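You operate a simulated robot arm through the tools that you are given. There is no shell and no other tool.

Carry out the task below with a simulated robot arm. There is one attempt and no reset: what you move stays moved.

Task
Start the feeder and trim its stroke till the needle meets the orange marker.
Fine: free the dial lock, lock it again after, leave marker and ramp dial alone and the feeder running. Where these are worked on the way, their far stop is far enough and under half their travel is too little: dial lock.

Only the result counts: the job must be done as asked and must still hold three seconds after the hand-in. Knocking over, shifting, dropping, spilling or breaking anything else fails it.

Robot
A 7-joint arm with a two-finger gripper, fixed in place. Base frame: the origin is on the floor under the middle of its stand, x ahead of it, y to its left, z up. Readings come in cm, rad, newtons and seconds.
With the tool pointing down near the work surface it reaches from about 34 to 72 cm from the base axis. Its first joint turns from -1.152 to 1.152 rad. Payload 2.45 kg.
The tool frame sits at the grasp point between the pads (the TCP): z along the fingers, y along the line on which they close. The tips reach 2.6 cm beyond it. The gripper opens to 9.6 cm; its body begins 6.9 cm behind the TCP.
Orientation is that of the tool frame in the base frame, as a unit quaternion [x, y, z, w]. With the fingers straight down and closing along the base's y, the tool's x points along the base's -x, its y along +y and its z along -z.

Tools
- The arm moves only by the tool apply_moves. Its argument "targets" is a list of rows, each an object (a shift or turn left out is 0, a gripper value left out holds the last) with "slide": the shift along the tool's x, y, z in cm, a list of three; "rotation": the turn, a rotation vector about the tool's x, y, z in rad, a list of three. In form: [{"slide": [dx, dy, dz], "rotation": [rx, ry, rz]}, ...]. A call has 1 to 20 rows; each row shifts and turns the commanded pose from where the row before left it, along the tool's axes as they then stand. "jaw" is the finger opening in cm, from 0 to 9.6, set as the call begins (left out, the last holds). Rows are played at 5 a second. More than 5 cm and 0.15 rad between two rows, or a gripper value outside its range, and nothing of the call is played. A pose out of reach is approached as far as the arm can. The call stops where the force on the tool passes 70 N (or 10 N more than at its start, if that is more) or the arm is blocked; 0.2 s more then pass. Each finger travels about 5 cm/s and halts on what it meets, pressing with about 34 N; the grip force reading is that of the motor and also rises with nothing between the fingers. The clock runs only during rows and for 0.2 s after the last one: add rows that do not move to give the fingers time. It gives the time, the measured TCP pose, the force on the tool (base axes), the opening and the grip force at its end, in the units of the frame above (readings bear some noise), with the torque about the TCP (base axes, N m) and any sound that the robot's microphone picked up.
- Cameras (640 x 400 px; columns grow to the right, rows downward): "scene" is fixed at [17.61, -39.66, 143.86]; the picture's right is [0.68, -0.73, 0.00], its down [-0.31, -0.29, -0.91] and it looks along [0.66, 0.62, -0.42] (base axes); focal length 308 px, centre (320, 200). "wrist" rides on the gripper at [8.2, 0.3, -9.8] in the tool frame; the picture's right is [-0.04, 1.00, 0.00], its down [-0.73, -0.03, -0.68] and it looks along [-0.68, -0.03, 0.73] (tool axes); focal length 256 px, centre (320, 200). There is no depth. A picture from a camera that has moved, and an enlarged one, comes with that camera's place and axes in the base frame and with its lens.
- snapshot(camera): a new picture of that camera. No time passes.
- enlarge(camera, box): a new picture of the part [left, top, right, bottom] of that camera's present view, enlarged. No time passes.
- close_job(): hands the job in; it is judged then, once.

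Nothing tells you positions but the pictures and the camera data. Unless the task says otherwise, let go and move clear before handing in.

The tools are called after "Call:" as a command line: name --argument value ..., lists and objects as JSON in quotes. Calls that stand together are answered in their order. apply_moves: Moves the arm, as the interface text tells. Its arguments: {"type":"object","properties":{"targets":{"type":"array","items":{"type":"object","properties":{"slide":{"type":"array","items":{"type":"number"}},"rotation":{"type":"array","items":{"type":"number"}}}}},"jaw":{"type":"number"}},"required":["targets"]} The other tools are called the same way: snapshot (camera) takes a picture; enlarge (camera, box) takes an enlarged picture of a part of a camera's view; close_job () hands the job in.

At the start:

```text
time_s: 0.0
ee_pos: [43.42, -4.0, 130.22]
ee_rot: [-0.001, 1.0, 0.0, 0.0]
wrist_force: [0.2, 0.3, -0.4]
moment: [0.01, 0.01, -0.04]
opening: 9.61
finger_force: 0.1
```

scene: 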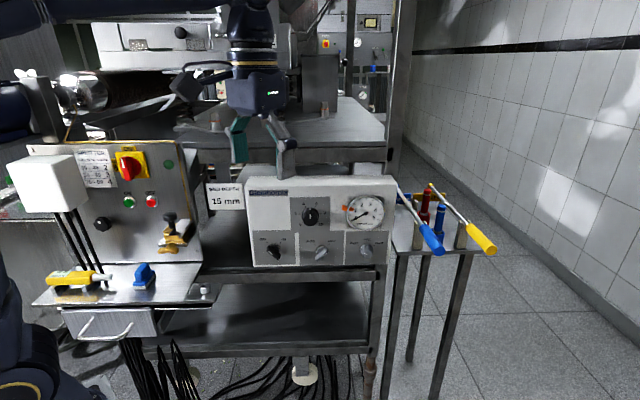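
wrist: 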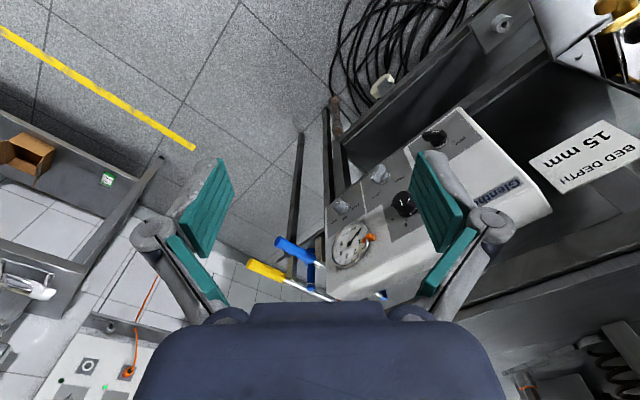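

I see a workbench with a control panel at left, a feeder control box with dials and a gauge in the middle, and levers at the right. I'll enlarge the views to identify the controls before moving.

Call:
enlarge --camera "scene" --box '[230, 160, 410, 280]'

Call:
enlarge --camera "scene" --box '[0, 130, 220, 350]'

Call:
enlarge --camera "wrist" --box '[310, 100, 570, 310]'

Call:
enlarge --camera "scene" --box '[370, 160, 520, 270]'

```text
3.33 times, centred on (320, 220) of scene
camera zoom: at [17.61, -39.66, 143.86], right [0.68, -0.73, 0.0], down [-0.31, -0.29, -0.91], along [0.66, 0.62, -0.42], focal length 1027 px, centre (320, 133)
```

zoom: 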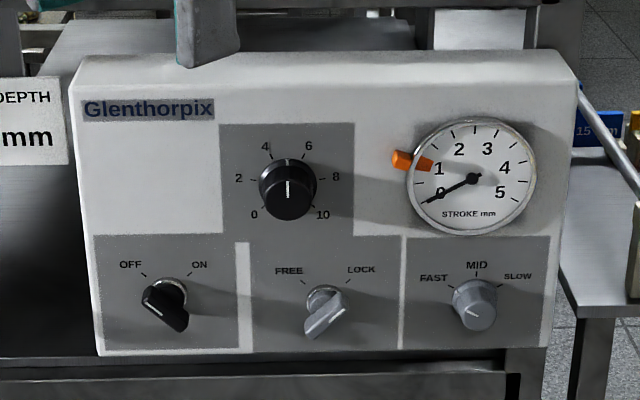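

```text
1.82 times, centred on (110, 240) of scene
camera zoom: at [17.61, -39.66, 143.86], right [0.68, -0.73, 0.0], down [-0.31, -0.29, -0.91], along [0.66, 0.62, -0.42], focal length 560 px, centre (702, 127)
```

zoom: 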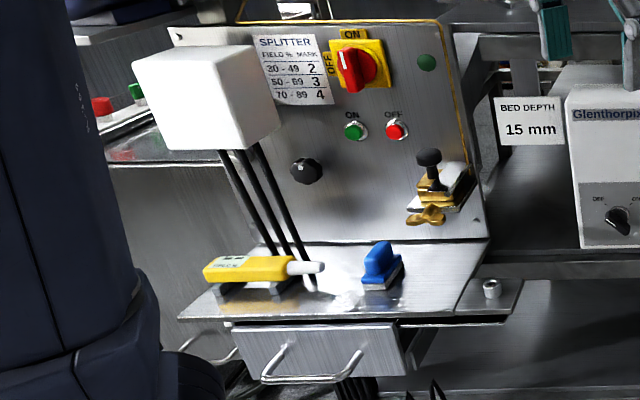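

```text
1.90 times, centred on (440, 205) of wrist
camera zoom: at [35.11, -3.72, 140.03], right [0.04, 1.0, 0.0], down [0.73, -0.03, 0.68], along [0.68, -0.03, -0.73], focal length 488 px, centre (91, 190)
```

zoom: 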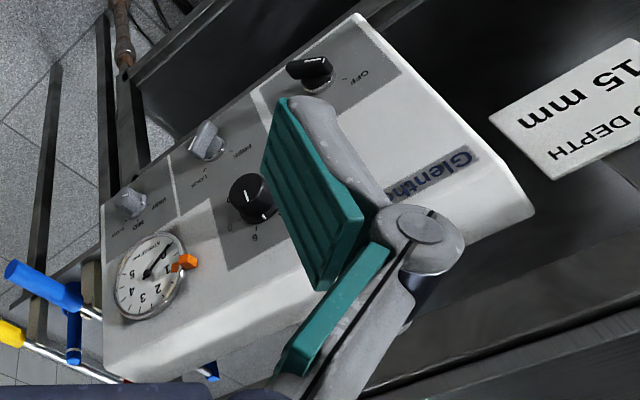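

```text
3.64 times, centred on (445, 215) of scene
camera zoom: at [17.61, -39.66, 143.86], right [0.68, -0.73, 0.0], down [-0.31, -0.29, -0.91], along [0.66, 0.62, -0.42], focal length 1121 px, centre (-134, 146)
```

zoom: 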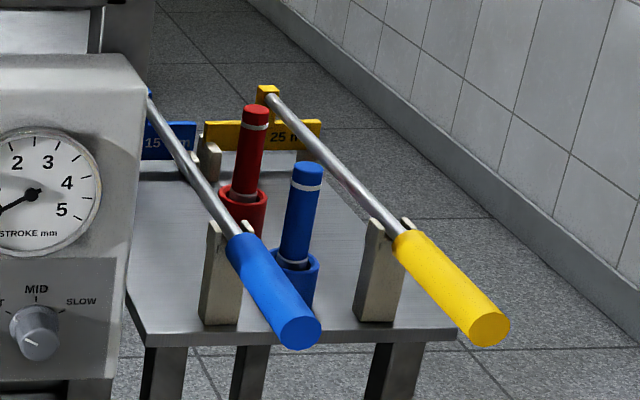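

The middle box (Glenthorpix) is the feeder control: OFF/ON switch, FREE/LOCK knob, ramp dial (FAST/MID/SLOW), a 0–10 stroke dial and the gauge with the orange marker. I estimate the face to be turned about 45° (right along roughly [0.72,-0.69,0]) and the lower knobs at z≈96; I'll look closer before moving.

Call:
enlarge --camera "scene" --box '[250, 225, 330, 275]'

Call:
enlarge --camera "scene" --box '[325, 185, 405, 235]'

Call:
enlarge --camera "scene" --box '[310, 225, 390, 275]'

Call:
enlarge --camera "scene" --box '[280, 185, 360, 235]'

Call:
enlarge --camera "scene" --box '[160, 0, 420, 180]'

Call:
enlarge --camera "wrist" --box '[320, 100, 460, 280]'

```text
8.00 times, centred on (290, 250) of scene
camera zoom: at [17.61, -39.66, 143.86], right [0.68, -0.73, 0.0], down [-0.31, -0.29, -0.91], along [0.66, 0.62, -0.42], focal length 2466 px, centre (560, -200)
```

zoom: 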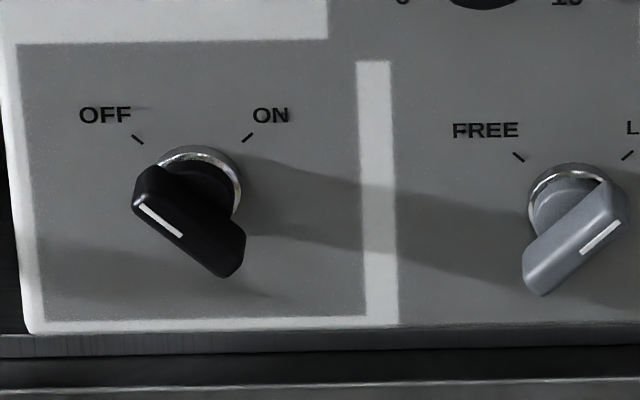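

```text
8.00 times, centred on (365, 210) of scene
camera zoom: at [17.61, -39.66, 143.86], right [0.68, -0.73, 0.0], down [-0.31, -0.29, -0.91], along [0.66, 0.62, -0.42], focal length 2466 px, centre (-40, 120)
```

zoom: 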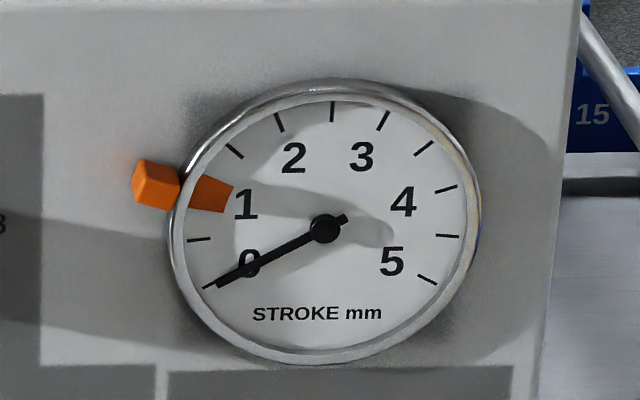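

```text
8.00 times, centred on (350, 250) of scene
camera zoom: at [17.61, -39.66, 143.86], right [0.68, -0.73, 0.0], down [-0.31, -0.29, -0.91], along [0.66, 0.62, -0.42], focal length 2466 px, centre (80, -200)
```

zoom: 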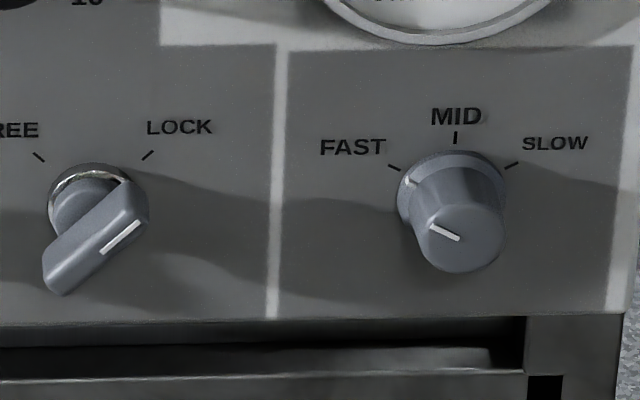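

```text
8.00 times, centred on (320, 210) of scene
camera zoom: at [17.61, -39.66, 143.86], right [0.68, -0.73, 0.0], down [-0.31, -0.29, -0.91], along [0.66, 0.62, -0.42], focal length 2466 px, centre (320, 120)
```

zoom: 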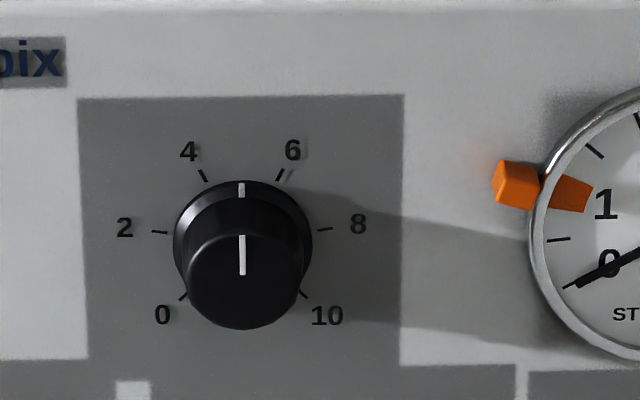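

```text
2.22 times, centred on (290, 90) of scene
camera zoom: at [17.61, -39.66, 143.86], right [0.68, -0.73, 0.0], down [-0.31, -0.29, -0.91], along [0.66, 0.62, -0.42], focal length 685 px, centre (387, 444)
```

zoom: 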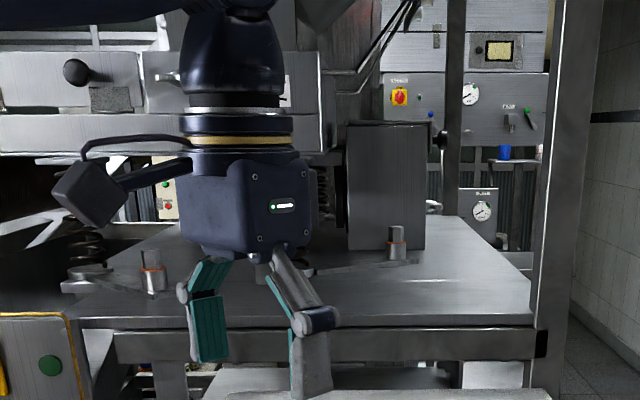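

```text
2.22 times, centred on (390, 190) of wrist
camera zoom: at [35.11, -3.72, 140.03], right [0.04, 1.0, 0.0], down [0.73, -0.03, 0.68], along [0.68, -0.03, -0.73], focal length 569 px, centre (164, 222)
```

zoom: 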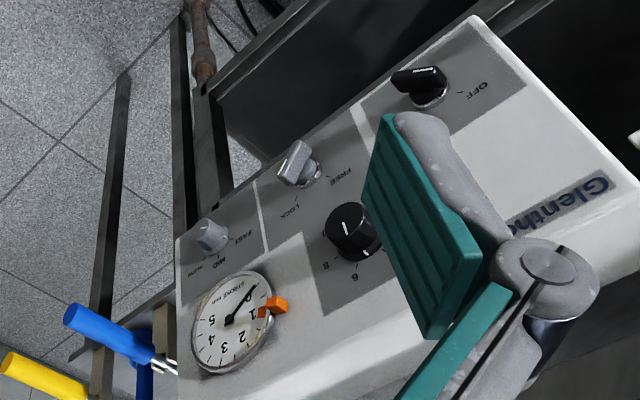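

The switch points at OFF, the lock at LOCK, the ramp at FAST, the stroke dial reads 5, the needle is at 0 and the marker is near 1. I'll bring the arm in front of the box and start turning the tool so it faces the panel.

Call:
apply_moves --targets '[{"slide": [-2.2, -1.33, 2.0]}, {"slide": [-2.2, -1.33, 2.0]}, {"slide": [-2.2, -1.33, 2.0]}, {"rotation": [0, 0, -0.134]}, {"rotation": [0, 0, -0.134]}, {"rotation": [0, 0, -0.134]}, {"rotation": [0, 0, -0.134]}, {"rotation": [0, 0, -0.134]}, {"rotation": [0, 0, -0.134]}, {}]' --jaw 9.6

```text
time_s: 2.2
ee_pos: [50.0, -8.02, 124.24]
ee_rot: [-0.392, 0.92, 0.0, 0.0]
wrist_force: [0.3, -0.5, 0.5]
moment: [0.01, 0.02, 0.02]
opening: 9.58
finger_force: 0.1
```

The tool is now yawed 46°, pointing down ahead of the box. Next I'll pitch it forward toward the panel.

Call:
apply_moves --targets '[{"rotation": [0, -0.14, 0]}, {"rotation": [0, -0.14, 0]}, {"rotation": [0, -0.14, 0]}, {"rotation": [0, -0.14, 0]}, {"rotation": [0, -0.14, 0]}, {}]'

Call:
snapshot --camera "wrist"

Call:
snapshot --camera "scene"

```text
time_s: 3.6
ee_pos: [49.94, -7.92, 124.26]
ee_rot: [-0.367, 0.865, 0.134, 0.316]
wrist_force: [1.3, -0.4, 0.1]
moment: [-0.01, 0.01, -0.04]
opening: 9.6
finger_force: 0.1
```

```text
taken
camera wrist: at [40.86, -16.83, 126.47], right [-0.7, 0.72, 0.03], down [0.11, 0.07, 0.99], along [0.71, 0.69, -0.12], focal length 256 px, centre (320, 200)
```

wrist: 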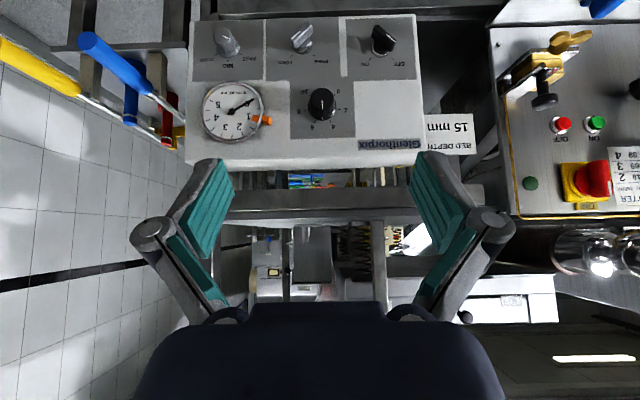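

```text
taken
```

scene: 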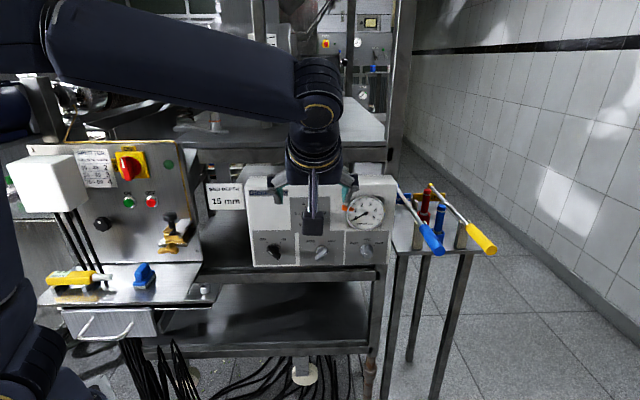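

The camera now sees the panel upside down but nearly square on. I'll enlarge it to refine the knob positions and the panel's orientation.

Call:
enlarge --camera "wrist" --box '[180, 10, 430, 170]'

Call:
enlarge --camera "wrist" --box '[190, 75, 350, 175]'

Call:
enlarge --camera "wrist" --box '[270, 10, 430, 110]'

```text
2.50 times, centred on (305, 90) of wrist
camera zoom: at [40.86, -16.83, 126.47], right [-0.7, 0.72, 0.03], down [0.11, 0.07, 0.99], along [0.71, 0.69, -0.12], focal length 640 px, centre (358, 475)
```

zoom: 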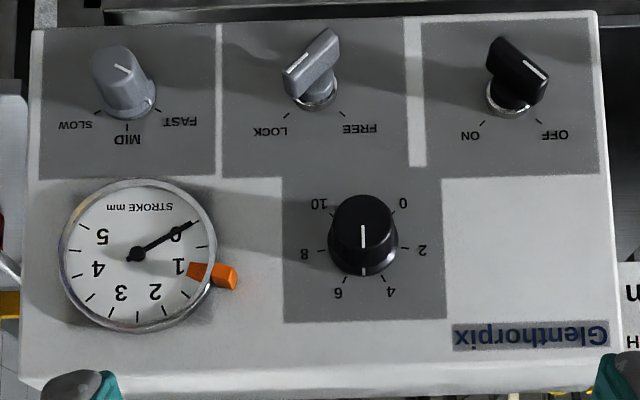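

```text
4.00 times, centred on (270, 125) of wrist
camera zoom: at [40.86, -16.83, 126.47], right [-0.7, 0.72, 0.03], down [0.11, 0.07, 0.99], along [0.71, 0.69, -0.12], focal length 1024 px, centre (520, 500)
```

zoom: 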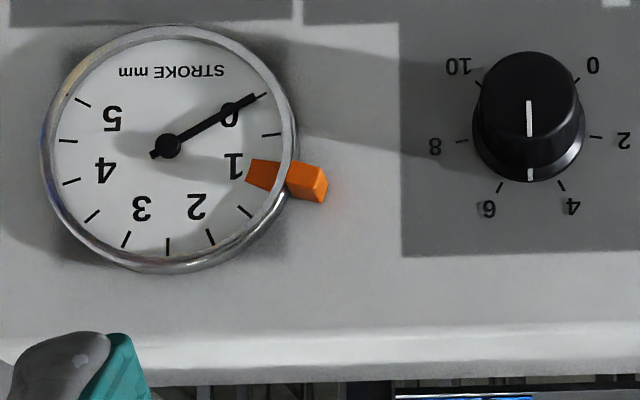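

```text
4.00 times, centred on (350, 60) of wrist
camera zoom: at [40.86, -16.83, 126.47], right [-0.7, 0.72, 0.03], down [0.11, 0.07, 0.99], along [0.71, 0.69, -0.12], focal length 1024 px, centre (200, 760)
```

zoom: 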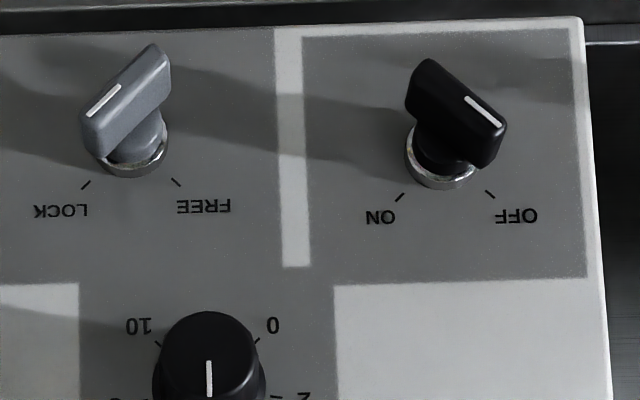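

The panel's inward normal comes out at azimuth ≈44.7°, with the knobs at about: switch (61,17.4,97), lock (69.9,8.6,96.5), stroke dial (67.8,10.4,107). I'll finish pitching the tool to horizontal at this safe distance.

Call:
apply_moves --targets '[{"rotation": [0, -0.14, 0]}, {"rotation": [0, -0.14, 0]}, {"rotation": [0, -0.14, 0]}, {"rotation": [0, -0.14, 0]}, {"rotation": [0, -0.14, 0]}, {"rotation": [0, -0.14, 0]}, {"rotation": [0, -0.0308, 0]}, {"rotation": [0.0227, 0, 0]}, {}]'

Call:
snapshot --camera "scene"

```text
time_s: 5.6
ee_pos: [50.12, -7.95, 124.29]
ee_rot: [-0.27, 0.653, 0.271, 0.654]
wrist_force: [-0.7, 0.2, -0.1]
moment: [-0.01, 0.04, 0.0]
opening: 9.59
finger_force: 0.0
```

```text
taken
```

scene: 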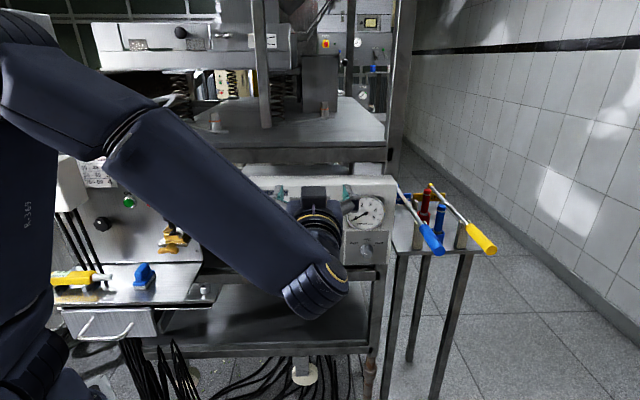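

The tool is level and facing the panel. I'll lower it to knob height while still well clear of the box, then check the views.

Call:
apply_moves --targets '[{"slide": [4.5, 0, 0]}, {"slide": [4.5, 0, 0]}, {"slide": [4.5, 0, 0]}, {"slide": [4.5, 0, 0]}, {"slide": [4.5, 0, 0]}, {}]'

Call:
snapshot --camera "wrist"

Call:
snapshot --camera "scene"

```text
time_s: 7.0
ee_pos: [50.22, -8.07, 101.34]
ee_rot: [-0.269, 0.654, 0.27, 0.654]
wrist_force: [0.7, -0.6, -0.9]
moment: [0.0, -0.04, -0.02]
opening: 9.57
finger_force: 0.1
```

```text
taken
camera wrist: at [42.85, -14.83, 93.3], right [-0.7, 0.71, 0.04], down [-0.46, -0.5, 0.73], along [0.54, 0.5, 0.68], focal length 256 px, centre (320, 200)
```

wrist: 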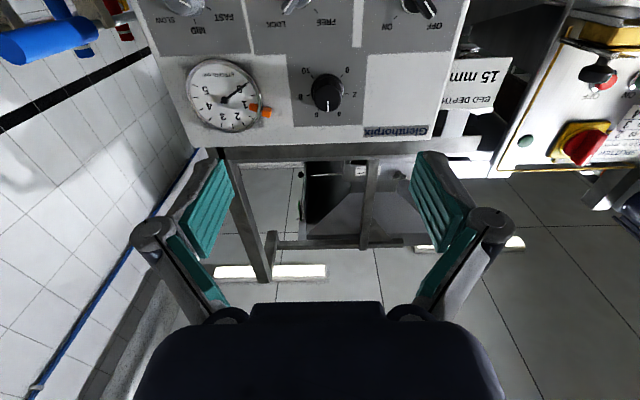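

```text
taken
```

scene: 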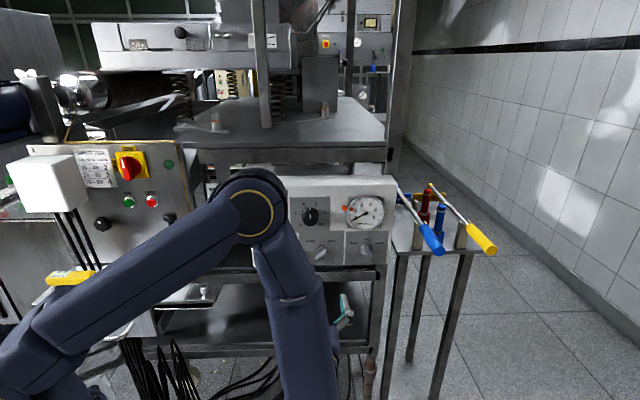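

The arm reached knob height with its elbow up, clear of everything. I'll enlarge the panel from here to refine the knob positions.

Call:
enlarge --camera "wrist" --box '[280, 0, 480, 125]'

Call:
enlarge --camera "wrist" --box '[140, 0, 340, 125]'

```text
3.20 times, centred on (380, 62) of wrist
camera zoom: at [42.85, -14.83, 93.3], right [-0.7, 0.71, 0.04], down [-0.46, -0.5, 0.73], along [0.54, 0.5, 0.68], focal length 819 px, centre (128, 640)
```

zoom: 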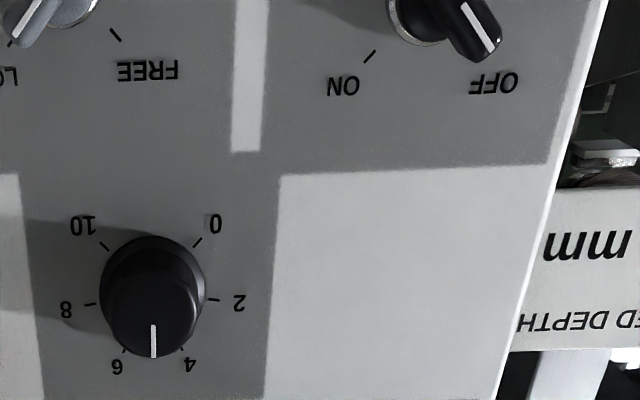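

```text
3.20 times, centred on (240, 62) of wrist
camera zoom: at [42.85, -14.83, 93.3], right [-0.7, 0.71, 0.04], down [-0.46, -0.5, 0.73], along [0.54, 0.5, 0.68], focal length 819 px, centre (576, 640)
```

zoom: 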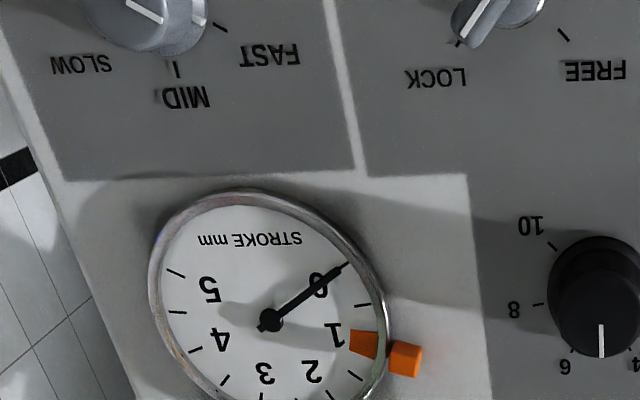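

Refined positions along the panel (right axis g, height z): switch g=30.3, z=96.6; lock g=43.3, z=95.7; stroke dial g=40.3, z=106.5; panel surface at n≈56.4. I'll move in front of the switch and roll the tool 45° to line the fingers up across its wing.

Call:
apply_moves --targets '[{"slide": [1.58, 3.61, 0]}, {"slide": [1.58, 3.61, 0]}, {"slide": [1.58, 3.62, 0]}, {"slide": [0, 0, 4]}, {"slide": [0, 0, 4]}, {"slide": [0, 0, 2]}, {"rotation": [0, 0, -0.131]}, {"rotation": [0, 0, -0.131]}, {"rotation": [0, 0, -0.131]}, {"rotation": [0, 0, -0.131]}, {"rotation": [0, 0, -0.131]}, {"rotation": [0, 0, -0.1304]}, {}]' --jaw 5

Call:
snapshot --camera "wrist"

Call:
snapshot --camera "scene"

```text
time_s: 9.8
ee_pos: [63.67, 5.57, 103.36]
ee_rot: [-0.5, 0.502, -0.003, 0.706]
wrist_force: [0.1, 0.3, 0.2]
moment: [-0.01, -0.01, 0.0]
opening: 5.01
finger_force: 0.0
out of reach, approached as far as the arm can: row 1, 2, 3, 9, 10, 11, 12
```

```text
taken
camera wrist: at [60.41, -5.36, 97.45], right [-0.52, 0.52, -0.68], down [-0.83, -0.12, 0.54], along [0.2, 0.84, 0.5], focal length 256 px, centre (320, 200)
```

wrist: 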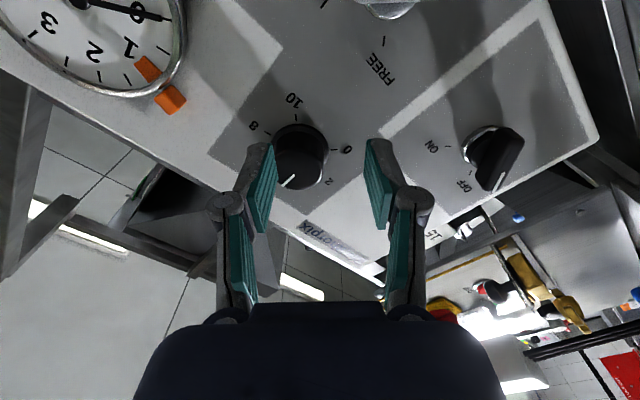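

```text
taken
```

scene: 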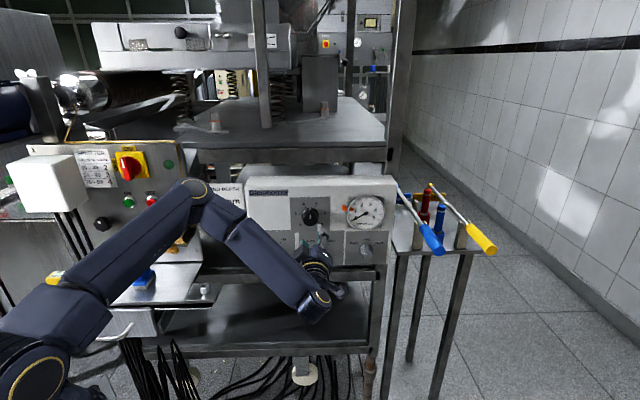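

The roll at that close-in retreat was out of the arm's reach, and the tool ended up in front of the stroke dial (about n=49, g=41, z=103), touching nothing. I'll make one small retreat row to learn how the commanded pose stands before going on.

Call:
apply_moves --targets '[{"slide": [0, 0, -1]}]'

```text
time_s: 10.2
ee_pos: [63.74, 5.25, 103.58]
ee_rot: [-0.499, 0.502, -0.002, 0.706]
wrist_force: [-0.4, 0.2, 0.5]
moment: [0.0, 0.0, 0.02]
opening: 5.01
finger_force: 0.1
out of reach, approached as far as the arm can: row 1
```

The commanded pose stays where I asked, so the arm is just approximating it. I'll undo part of the roll so it comes back to a reachable pose away from the panel.

Call:
apply_moves --targets '[{"rotation": [0, 0, 0.131]}, {"rotation": [0, 0, 0.131]}, {"rotation": [0, 0, 0.131]}, {"rotation": [0, 0, 0.131]}, {"rotation": [0, 0, 0.131]}, {}]'

Call:
snapshot --camera "wrist"

Call:
snapshot --camera "scene"

```text
time_s: 11.6
ee_pos: [63.84, 5.24, 103.59]
ee_rot: [-0.312, 0.635, 0.228, 0.669]
wrist_force: [-0.3, 0.0, -1.0]
moment: [0.02, 0.0, 0.01]
opening: 5.01
finger_force: 0.0
```

```text
taken
camera wrist: at [57.15, -2.27, 95.49], right [-0.7, 0.71, -0.09], down [-0.53, -0.43, 0.73], along [0.48, 0.56, 0.68], focal length 256 px, centre (320, 200)
```

wrist: 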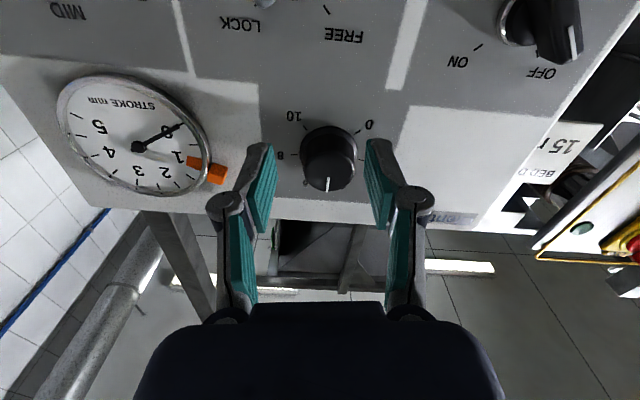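

```text
taken
```

scene: 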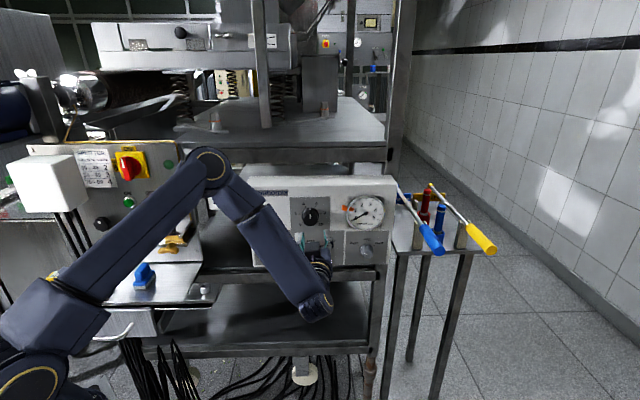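

The arm is back in reach at about n=49, g=41, z=103.6, with roll about −0.13 rad. I'll remove the residual roll, back off a little, and shift left toward the switch in small steps.

Call:
apply_moves --targets '[{"rotation": [0, 0, 0.13]}, {"slide": [0, 0, -1.5]}, {"slide": [1.5, 0, 0]}, {"slide": [0, 2, 0]}, {"slide": [0, 2, 0]}, {"slide": [0, 2, 0]}, {}]'

```text
time_s: 13.2
ee_pos: [58.31, 8.38, 102.14]
ee_rot: [-0.27, 0.653, 0.27, 0.653]
wrist_force: [-0.4, 0.5, 0.2]
moment: [-0.04, 0.0, -0.03]
opening: 5.01
finger_force: 0.0
```

All in reach. I'll continue left and down to stand directly in front of the switch.

Call:
apply_moves --targets '[{"slide": [1.4, 1.2, 0]}, {"slide": [1.4, 1.2, 0]}, {"slide": [1.4, 1.2, 0]}, {"slide": [1.3, 1.26, 0]}, {}]'

Call:
snapshot --camera "wrist"

Call:
snapshot --camera "scene"

```text
time_s: 14.4
ee_pos: [55.03, 11.97, 96.67]
ee_rot: [-0.27, 0.654, 0.269, 0.654]
wrist_force: [0.1, -1.2, 0.5]
moment: [0.02, -0.03, 0.0]
opening: 4.98
finger_force: 0.1
```

```text
taken
camera wrist: at [47.6, 5.23, 88.42], right [-0.7, 0.71, 0.04], down [-0.46, -0.5, 0.73], along [0.54, 0.5, 0.68], focal length 256 px, centre (320, 200)
```

wrist: 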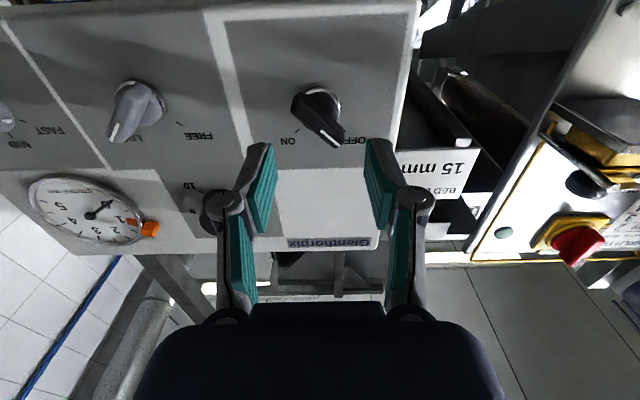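

```text
taken
```

scene: 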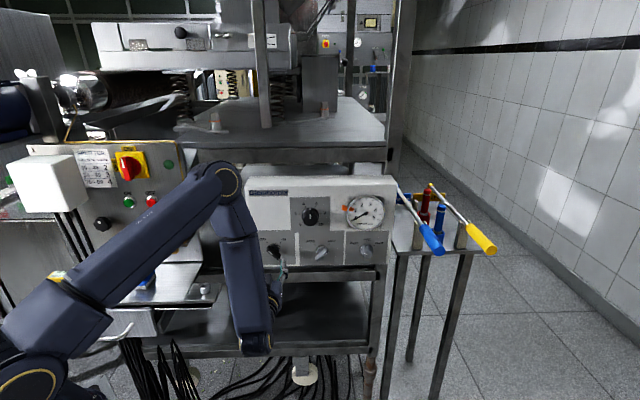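

I'm squarely in front of the switch at about n=47.5. I'll enlarge to check how well the tool axis lines up with the knob's axis.

Call:
enlarge --camera "wrist" --box '[240, 50, 400, 150]'

Call:
enlarge --camera "wrist" --box '[20, 50, 260, 200]'

Call:
enlarge --camera "scene" --box '[230, 170, 400, 280]'

```text
4.00 times, centred on (320, 100) of wrist
camera zoom: at [47.6, 5.23, 88.42], right [-0.7, 0.71, 0.04], down [-0.46, -0.5, 0.73], along [0.54, 0.5, 0.68], focal length 1024 px, centre (320, 600)
```

zoom: 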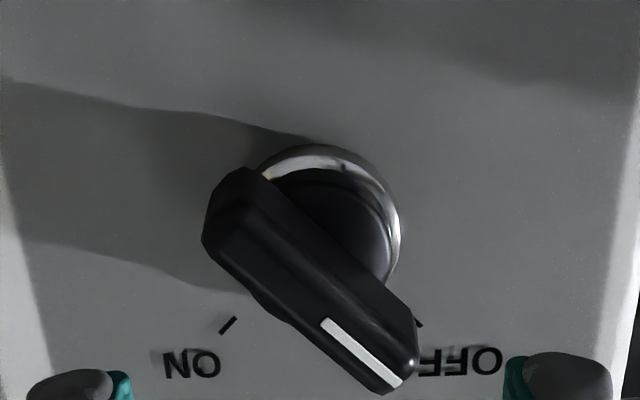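

```text
2.67 times, centred on (140, 125) of wrist
camera zoom: at [47.6, 5.23, 88.42], right [-0.7, 0.71, 0.04], down [-0.46, -0.5, 0.73], along [0.54, 0.5, 0.68], focal length 683 px, centre (800, 400)
```

zoom: 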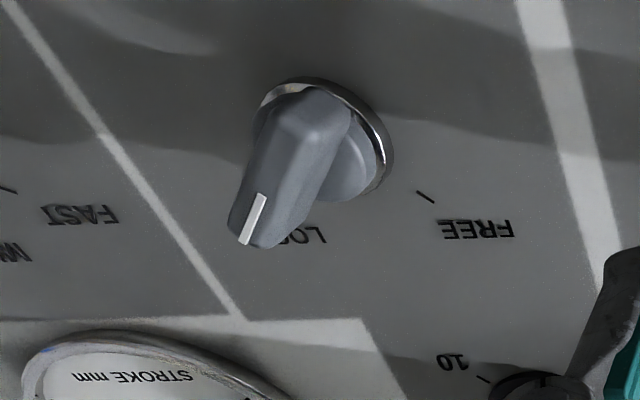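

```text
3.64 times, centred on (315, 225) of scene
camera zoom: at [17.61, -39.66, 143.86], right [0.68, -0.73, 0.0], down [-0.31, -0.29, -0.91], along [0.66, 0.62, -0.42], focal length 1121 px, centre (338, 109)
```

zoom: 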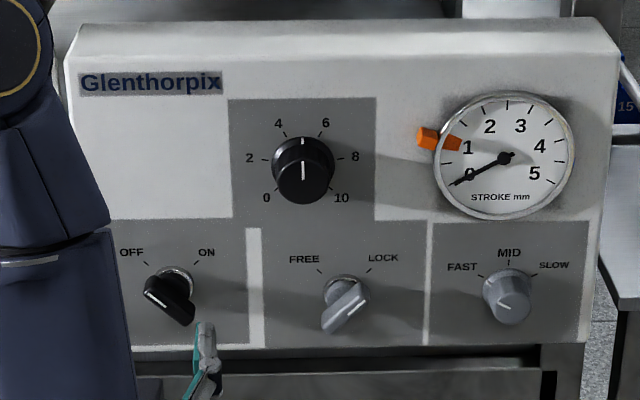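

The knob axis is at about g=30.2, z=96.15, so I need to go about 0.5 cm lower. I'll correct that and test the roll toward −45° in small rows from here.

Call:
apply_moves --targets '[{"slide": [0.5, 0, 0]}, {"rotation": [0, 0, -0.131]}, {"rotation": [0, 0, -0.131]}, {}]'

```text
time_s: 15.4
ee_pos: [55.74, 12.24, 96.26]
ee_rot: [-0.352, 0.614, 0.181, 0.682]
wrist_force: [0.0, 0.5, -0.2]
moment: [0.02, -0.03, -0.01]
opening: 4.98
finger_force: 0.0
out of reach, approached as far as the arm can: row 3
```

Roll toward minus hits a joint limit at about −0.2 rad. I'll see how far the roll goes the other way, since the wing can be gripped 180° flipped.

Call:
apply_moves --targets '[{"rotation": [0, 0, 0.14]}, {"rotation": [0, 0, 0.14]}, {"rotation": [0, 0, 0.14]}, {"rotation": [0, 0, 0.14]}, {"rotation": [0, 0, 0.14]}, {"rotation": [0, 0, 0.14]}, {"rotation": [0, 0, 0.14]}, {}]'

```text
time_s: 17.2
ee_pos: [55.76, 12.03, 96.4]
ee_rot: [-0.021, 0.707, 0.482, 0.517]
wrist_force: [-0.4, 0.2, -0.3]
moment: [0.04, 0.02, -0.02]
opening: 5.0
finger_force: 0.1
```

Plus roll works freely. I'll continue to about +135°, which lines the fingers up with the switch in the flipped orientation.

Call:
apply_moves --targets '[{"rotation": [0, 0, 0.1365]}, {"rotation": [0, 0, 0.1365]}, {"rotation": [0, 0, 0.1365]}, {"rotation": [0, 0, 0.1365]}, {"rotation": [0, 0, 0.1365]}, {"rotation": [0, 0, 0.1365]}, {}]'

Call:
snapshot --camera "wrist"

Call:
snapshot --camera "scene"

```text
time_s: 18.8
ee_pos: [55.69, 12.22, 96.35]
ee_rot: [0.261, 0.657, 0.649, 0.282]
wrist_force: [-0.3, -0.7, 0.5]
moment: [-0.02, -0.01, 0.0]
opening: 4.99
finger_force: 0.0
```

```text
taken
camera wrist: at [42.85, 10.98, 96.38], right [0.01, -0.01, 1.0], down [0.04, -1.0, -0.01], along [1.0, 0.04, -0.01], focal length 256 px, centre (320, 200)
```

wrist: 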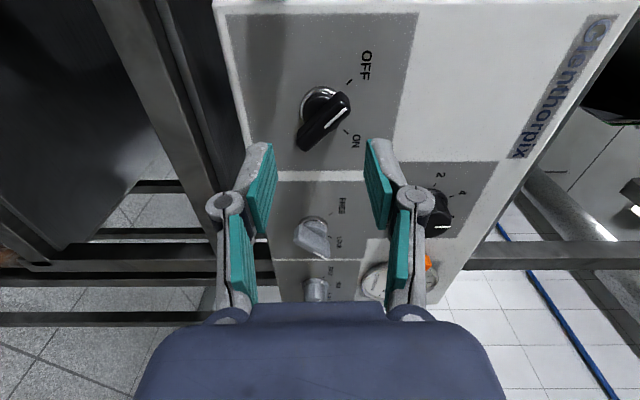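

```text
taken
```

scene: 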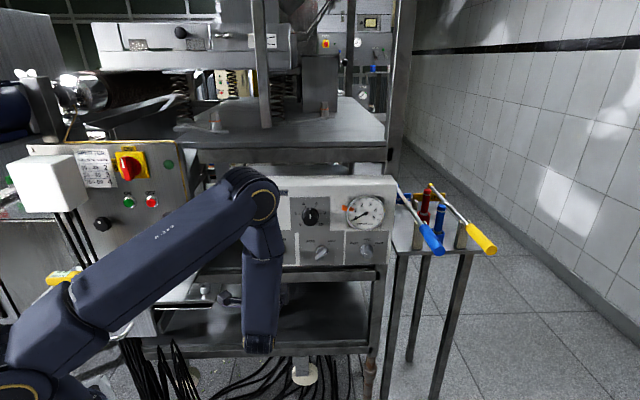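

Roll is now about 88° with the camera at the left. I'll continue toward 135°.

Call:
apply_moves --targets '[{"rotation": [0, 0, 0.1365]}, {"rotation": [0, 0, 0.1365]}, {"rotation": [0, 0, 0.1365]}, {"rotation": [0, 0, 0.1365]}, {"rotation": [0, 0, 0.1365]}, {"rotation": [0, 0, 0.1365]}, {}]'

Call:
snapshot --camera "wrist"

```text
time_s: 20.4
ee_pos: [55.66, 12.21, 96.3]
ee_rot: [0.502, 0.498, 0.707, 0.001]
wrist_force: [0.0, 0.0, -0.8]
moment: [0.01, -0.02, 0.01]
opening: 4.98
finger_force: 0.0
```

```text
taken
camera wrist: at [44.76, 9.14, 102.3], right [0.52, -0.52, 0.68], down [-0.13, -0.83, -0.54], along [0.84, 0.19, -0.5], focal length 256 px, centre (320, 200)
```

wrist: 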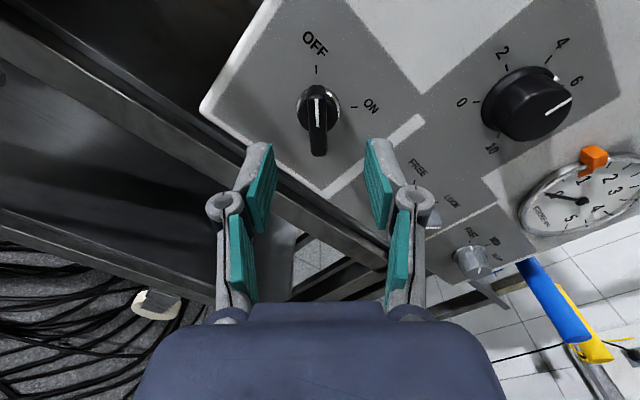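

The wing now stands parallel to the pads. Before gripping I'll check in free air that the roll can continue another 90° for the turn to ON.

Call:
apply_moves --targets '[{"rotation": [0, 0, 0.14]}, {"rotation": [0, 0, 0.14]}, {"rotation": [0, 0, 0.14]}, {"rotation": [0, 0, 0.14]}, {"rotation": [0, 0, 0.14]}, {"rotation": [0, 0, 0.14]}]'

```text
time_s: 21.8
ee_pos: [55.72, 12.18, 96.36]
ee_rot: [0.661, 0.252, 0.646, -0.288]
wrist_force: [0.3, -0.3, 0.2]
moment: [-0.03, 0.01, 0.02]
opening: 5.0
finger_force: 0.0
```

Call:
apply_moves --targets '[{"rotation": [0, 0, 0.14]}, {"rotation": [0, 0, 0.14]}, {"rotation": [0, 0, 0.14]}, {"rotation": [0, 0, 0.14]}, {"rotation": [0, 0, 0.14]}, {"rotation": [0, 0, 0.0308]}]'

Call:
snapshot --camera "wrist"

```text
time_s: 23.2
ee_pos: [55.69, 12.11, 96.45]
ee_rot: [0.707, -0.002, 0.501, -0.499]
wrist_force: [0.8, 0.6, 0.9]
moment: [0.0, -0.02, 0.01]
opening: 4.99
finger_force: 0.0
```

```text
taken
camera wrist: at [52.85, 0.96, 101.94], right [0.48, -0.48, -0.74], down [-0.86, -0.1, -0.5], along [0.17, 0.87, -0.46], focal length 256 px, centre (320, 200)
```

wrist: 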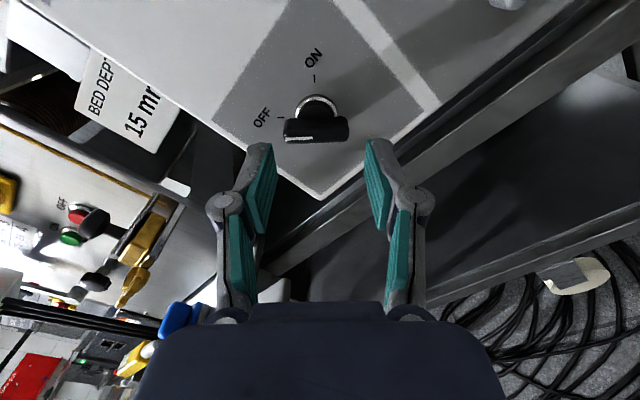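

The full 135°→225° roll range is reachable, so the switch can be turned by gripping at 135° and rolling +90°. I'll roll back to 135° and fine-centre on the knob axis.

Call:
apply_moves --targets '[{"rotation": [0, 0, -0.1309]}, {"rotation": [0, 0, -0.1309]}, {"rotation": [0, 0, -0.1309]}, {"rotation": [0, 0, -0.1309]}, {"rotation": [0, 0, -0.1309]}, {"rotation": [0, 0, -0.1309]}, {"rotation": [0, 0, -0.1309]}, {"rotation": [0, 0, -0.1309]}, {"rotation": [0, 0, -0.1309]}, {"rotation": [0, 0, -0.1309]}, {"rotation": [0, 0, -0.1309]}, {"rotation": [0, 0, -0.1309]}, {"slide": [0.21, -0.21, 0]}, {}]'

Call:
enlarge --camera "wrist" --box '[240, 60, 400, 160]'

```text
time_s: 26.2
ee_pos: [55.61, 12.34, 96.42]
ee_rot: [0.5, 0.5, 0.707, 0.002]
wrist_force: [0.4, -0.1, -0.5]
moment: [0.04, 0.02, 0.04]
opening: 5.01
finger_force: 0.0
```

```text
4.00 times, centred on (320, 110) of wrist
camera zoom: at [44.55, 9.36, 102.37], right [0.52, -0.52, 0.68], down [-0.13, -0.83, -0.54], along [0.85, 0.19, -0.5], focal length 1024 px, centre (320, 560)
```

zoom: 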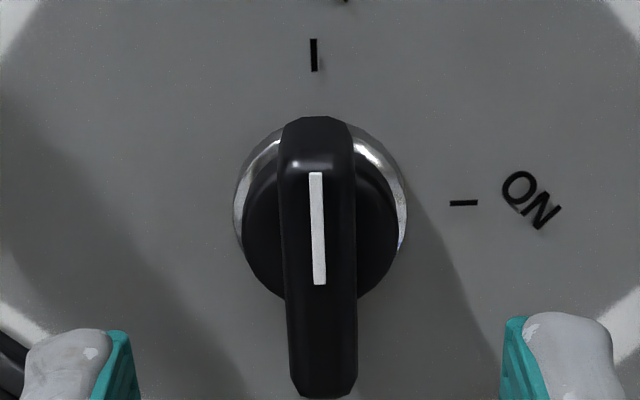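

Alignment is very good: the wing runs straight between the pads. I'll advance so the pads reach along the wing, then close.

Call:
apply_moves --targets '[{"slide": [0.1, 0, 1.3]}, {"slide": [0, 0, 1.3]}, {"slide": [0, 0, 1.3]}, {}]'

Call:
snapshot --camera "wrist"

```text
time_s: 27.2
ee_pos: [58.24, 15.29, 96.47]
ee_rot: [0.501, 0.5, 0.707, 0.001]
wrist_force: [0.1, -0.7, -0.3]
moment: [-0.02, -0.02, -0.01]
opening: 5.0
finger_force: 0.0
```

```text
taken
camera wrist: at [47.19, 12.3, 102.49], right [0.52, -0.52, 0.68], down [-0.13, -0.83, -0.54], along [0.85, 0.19, -0.5], focal length 256 px, centre (320, 200)
```

wrist: 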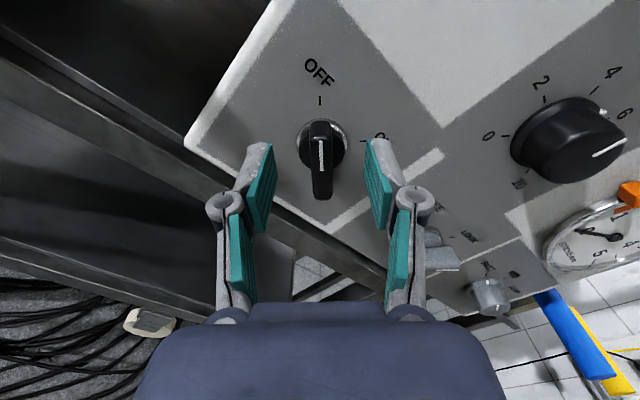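

The wing sits between the pads. I'll close the gripper on it.

Call:
apply_moves --targets '[{}, {}, {}, {}, {}]' --jaw 0

Call:
snapshot --camera "wrist"

```text
time_s: 28.4
ee_pos: [58.27, 15.29, 96.55]
ee_rot: [0.5, 0.499, 0.708, 0.003]
wrist_force: [4.6, -2.9, 6.8]
moment: [0.15, -0.02, -0.16]
opening: 1.19
finger_force: 38.8
```

```text
taken
camera wrist: at [47.22, 12.25, 102.52], right [0.52, -0.52, 0.68], down [-0.13, -0.83, -0.54], along [0.85, 0.19, -0.5], focal length 256 px, centre (320, 200)
```

wrist: 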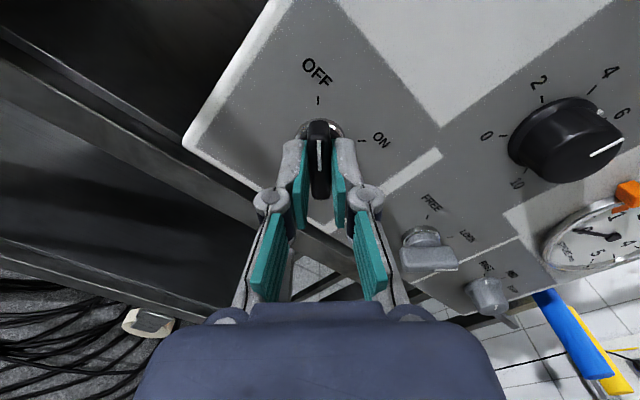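

The wing is gripped (1.19 cm opening) with small side force. I'll turn it clockwise toward ON.

Call:
apply_moves --targets '[{"slide": [0, 0.05, 0], "rotation": [0, 0, 0.131]}, {"rotation": [0, 0, 0.131]}, {"rotation": [0, 0, 0.131]}, {"rotation": [0, 0, 0.131]}]'

```text
time_s: 29.4
ee_pos: [58.3, 15.14, 96.7]
ee_rot: [0.613, 0.35, 0.685, -0.181]
wrist_force: [8.5, -0.5, 17.3]
moment: [-0.27, 0.26, -0.34]
opening: 1.18
finger_force: 39.0
```

The knob is turning with moderate load (17 N upward), so I'll nudge the tool slightly up and right to follow its axis and keep turning.

Call:
apply_moves --targets '[{"slide": [0.13, 0.1, 0], "rotation": [0, 0, 0.131]}, {"rotation": [0, 0, 0.131]}, {"rotation": [0, 0, 0.131]}, {"rotation": [0, 0, 0.131]}]'

Call:
snapshot --camera "wrist"

```text
time_s: 30.4
ee_pos: [58.2, 15.13, 96.62]
ee_rot: [0.684, 0.181, 0.612, -0.354]
wrist_force: [23.5, 15.1, 3.7]
moment: [0.07, -0.1, -0.12]
opening: 1.18
finger_force: 38.8
```

```text
taken
camera wrist: at [52.94, 6.46, 104.37], right [0.67, -0.68, -0.3], down [-0.64, -0.32, -0.7], along [0.38, 0.66, -0.65], focal length 256 px, centre (320, 200)
```

wrist: 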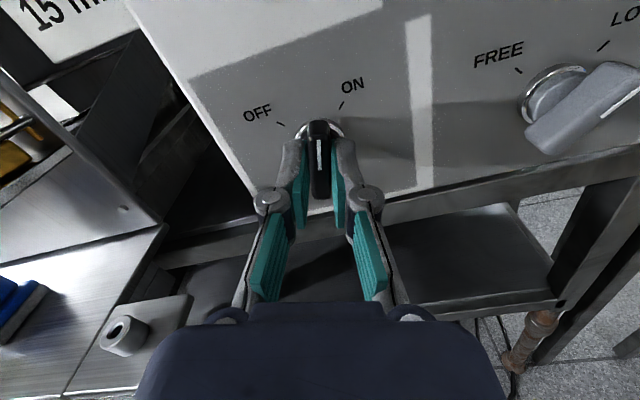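

The knob follows (now about 60° turned). I'll ease the pull along the axis slightly and finish the turn.

Call:
apply_moves --targets '[{"slide": [0, 0, 0.15], "rotation": [0, 0, 0.131]}, {"rotation": [0, 0, 0.131]}, {"rotation": [0, 0, 0.131]}, {"rotation": [0, 0, 0.131]}]'

Call:
snapshot --camera "wrist"

```text
time_s: 31.4
ee_pos: [58.36, 15.14, 96.61]
ee_rot: [0.708, -0.003, 0.5, -0.499]
wrist_force: [-3.5, -6.8, 6.8]
moment: [-0.21, -0.01, 0.31]
opening: 1.18
finger_force: 38.9
```

```text
taken
camera wrist: at [55.49, 3.9, 102.08], right [0.47, -0.48, -0.74], down [-0.86, -0.09, -0.49], along [0.17, 0.87, -0.46], focal length 256 px, centre (320, 200)
```

wrist: 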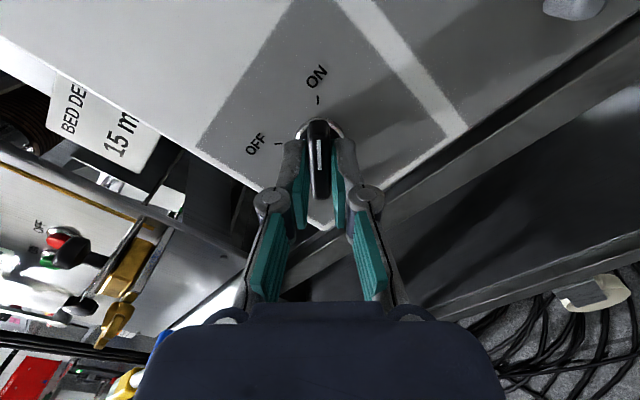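

The switch now points at ON. I'll check the gauge needle in the scene view.

Call:
enlarge --camera "scene" --box '[325, 185, 405, 235]'

Call:
enlarge --camera "scene" --box '[230, 170, 400, 280]'

```text
8.00 times, centred on (365, 210) of scene
camera zoom: at [17.58, -39.68, 143.86], right [0.68, -0.73, 0.0], down [-0.31, -0.29, -0.91], along [0.66, 0.62, -0.42], focal length 2466 px, centre (-40, 120)
```

zoom: 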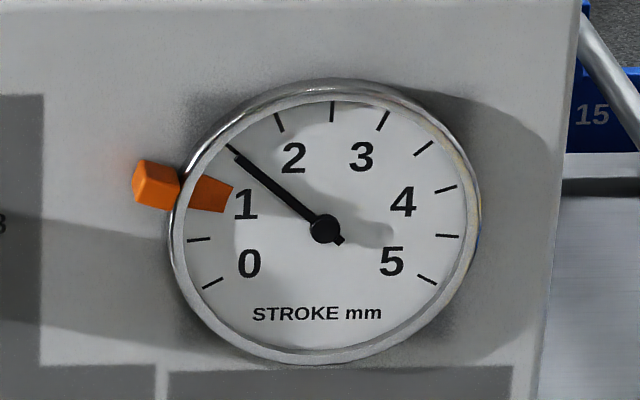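

```text
3.64 times, centred on (315, 225) of scene
camera zoom: at [17.58, -39.68, 143.86], right [0.68, -0.73, 0.0], down [-0.31, -0.29, -0.91], along [0.66, 0.62, -0.42], focal length 1121 px, centre (338, 109)
```

zoom: 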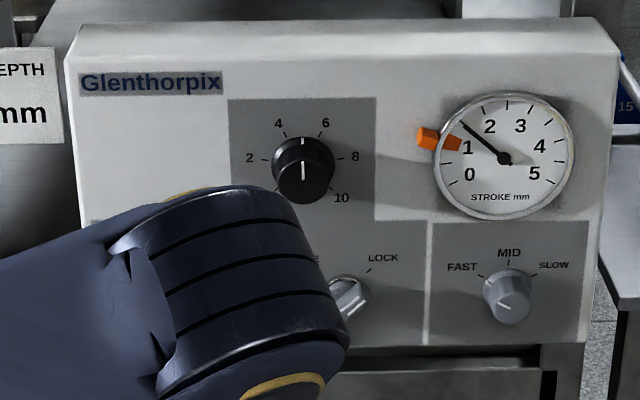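

The feeder has started; the needle reads about 1.5 and may still be ramping. I'll seat the switch slightly further against its stop, then release and back straight off.

Call:
apply_moves --targets '[{"rotation": [0, 0, 0.05]}, {}]'

Call:
enlarge --camera "scene" --box '[325, 185, 405, 235]'

```text
time_s: 32.0
ee_pos: [58.25, 15.04, 96.5]
ee_rot: [0.708, -0.019, 0.488, -0.51]
wrist_force: [-12.0, -12.1, 1.8]
moment: [-0.73, -0.79, 0.02]
opening: 1.26
finger_force: 39.4
```

```text
8.00 times, centred on (365, 210) of scene
camera zoom: at [17.56, -39.7, 143.86], right [0.68, -0.73, 0.0], down [-0.3, -0.29, -0.91], along [0.66, 0.62, -0.42], focal length 2466 px, centre (-40, 120)
```

zoom: 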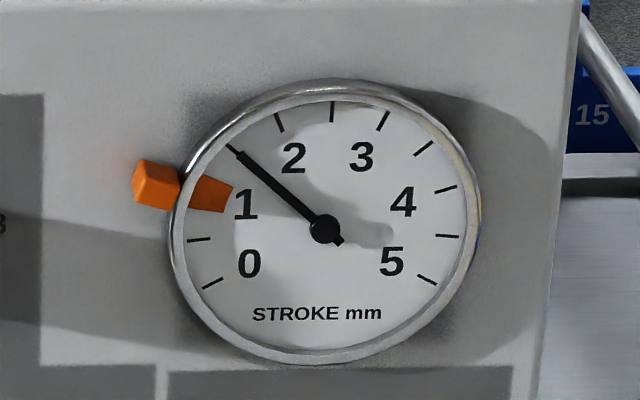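

The knob is on its stop (about 1 N·m resistance) and the needle holds near 1.5. I'll relieve the grip, open, and back off.

Call:
apply_moves --targets '[{"rotation": [0, 0, -0.04]}]'

Call:
apply_moves --targets '[{}, {}, {}, {}]' --jaw 5

Call:
apply_moves --targets '[{"slide": [0, 0, -1.5]}, {"slide": [0, 0, -1.5]}, {"slide": [0, 0, -1.2]}, {}]'

Call:
snapshot --camera "wrist"

Call:
enlarge --camera "scene" --box '[230, 170, 400, 280]'

```text
time_s: 32.4
ee_pos: [58.29, 15.18, 96.46]
ee_rot: [0.708, -0.006, 0.497, -0.502]
wrist_force: [-10.1, -11.9, -0.9]
moment: [-0.45, -0.14, 0.14]
opening: 1.19
finger_force: 38.3
```

```text
time_s: 33.4
ee_pos: [58.43, 15.32, 96.7]
ee_rot: [0.707, -0.005, 0.498, -0.501]
wrist_force: [-0.6, 1.5, -0.1]
moment: [0.03, 0.04, 0.02]
opening: 4.99
finger_force: 0.1
```

```text
time_s: 34.4
ee_pos: [55.34, 12.14, 96.64]
ee_rot: [0.707, -0.005, 0.498, -0.502]
wrist_force: [-0.2, 0.6, 0.3]
moment: [-0.04, 0.01, -0.03]
opening: 5.03
finger_force: 0.0
```

```text
taken
camera wrist: at [52.51, 0.86, 102.06], right [0.47, -0.48, -0.74], down [-0.87, -0.09, -0.49], along [0.17, 0.87, -0.46], focal length 256 px, centre (320, 200)
```

wrist: 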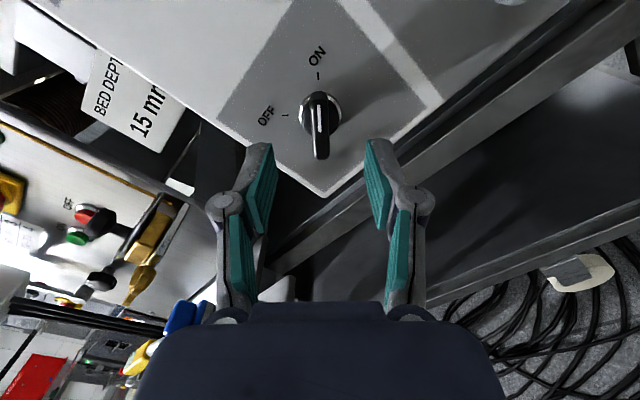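

```text
3.64 times, centred on (315, 225) of scene
camera zoom: at [17.61, -39.66, 143.86], right [0.68, -0.73, 0.0], down [-0.31, -0.29, -0.91], along [0.66, 0.62, -0.42], focal length 1121 px, centre (338, 109)
```

zoom: 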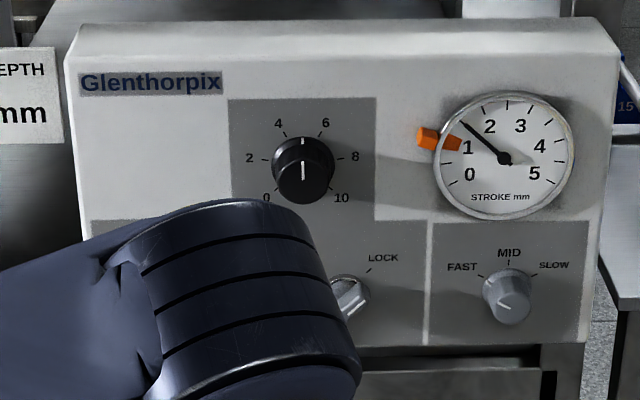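

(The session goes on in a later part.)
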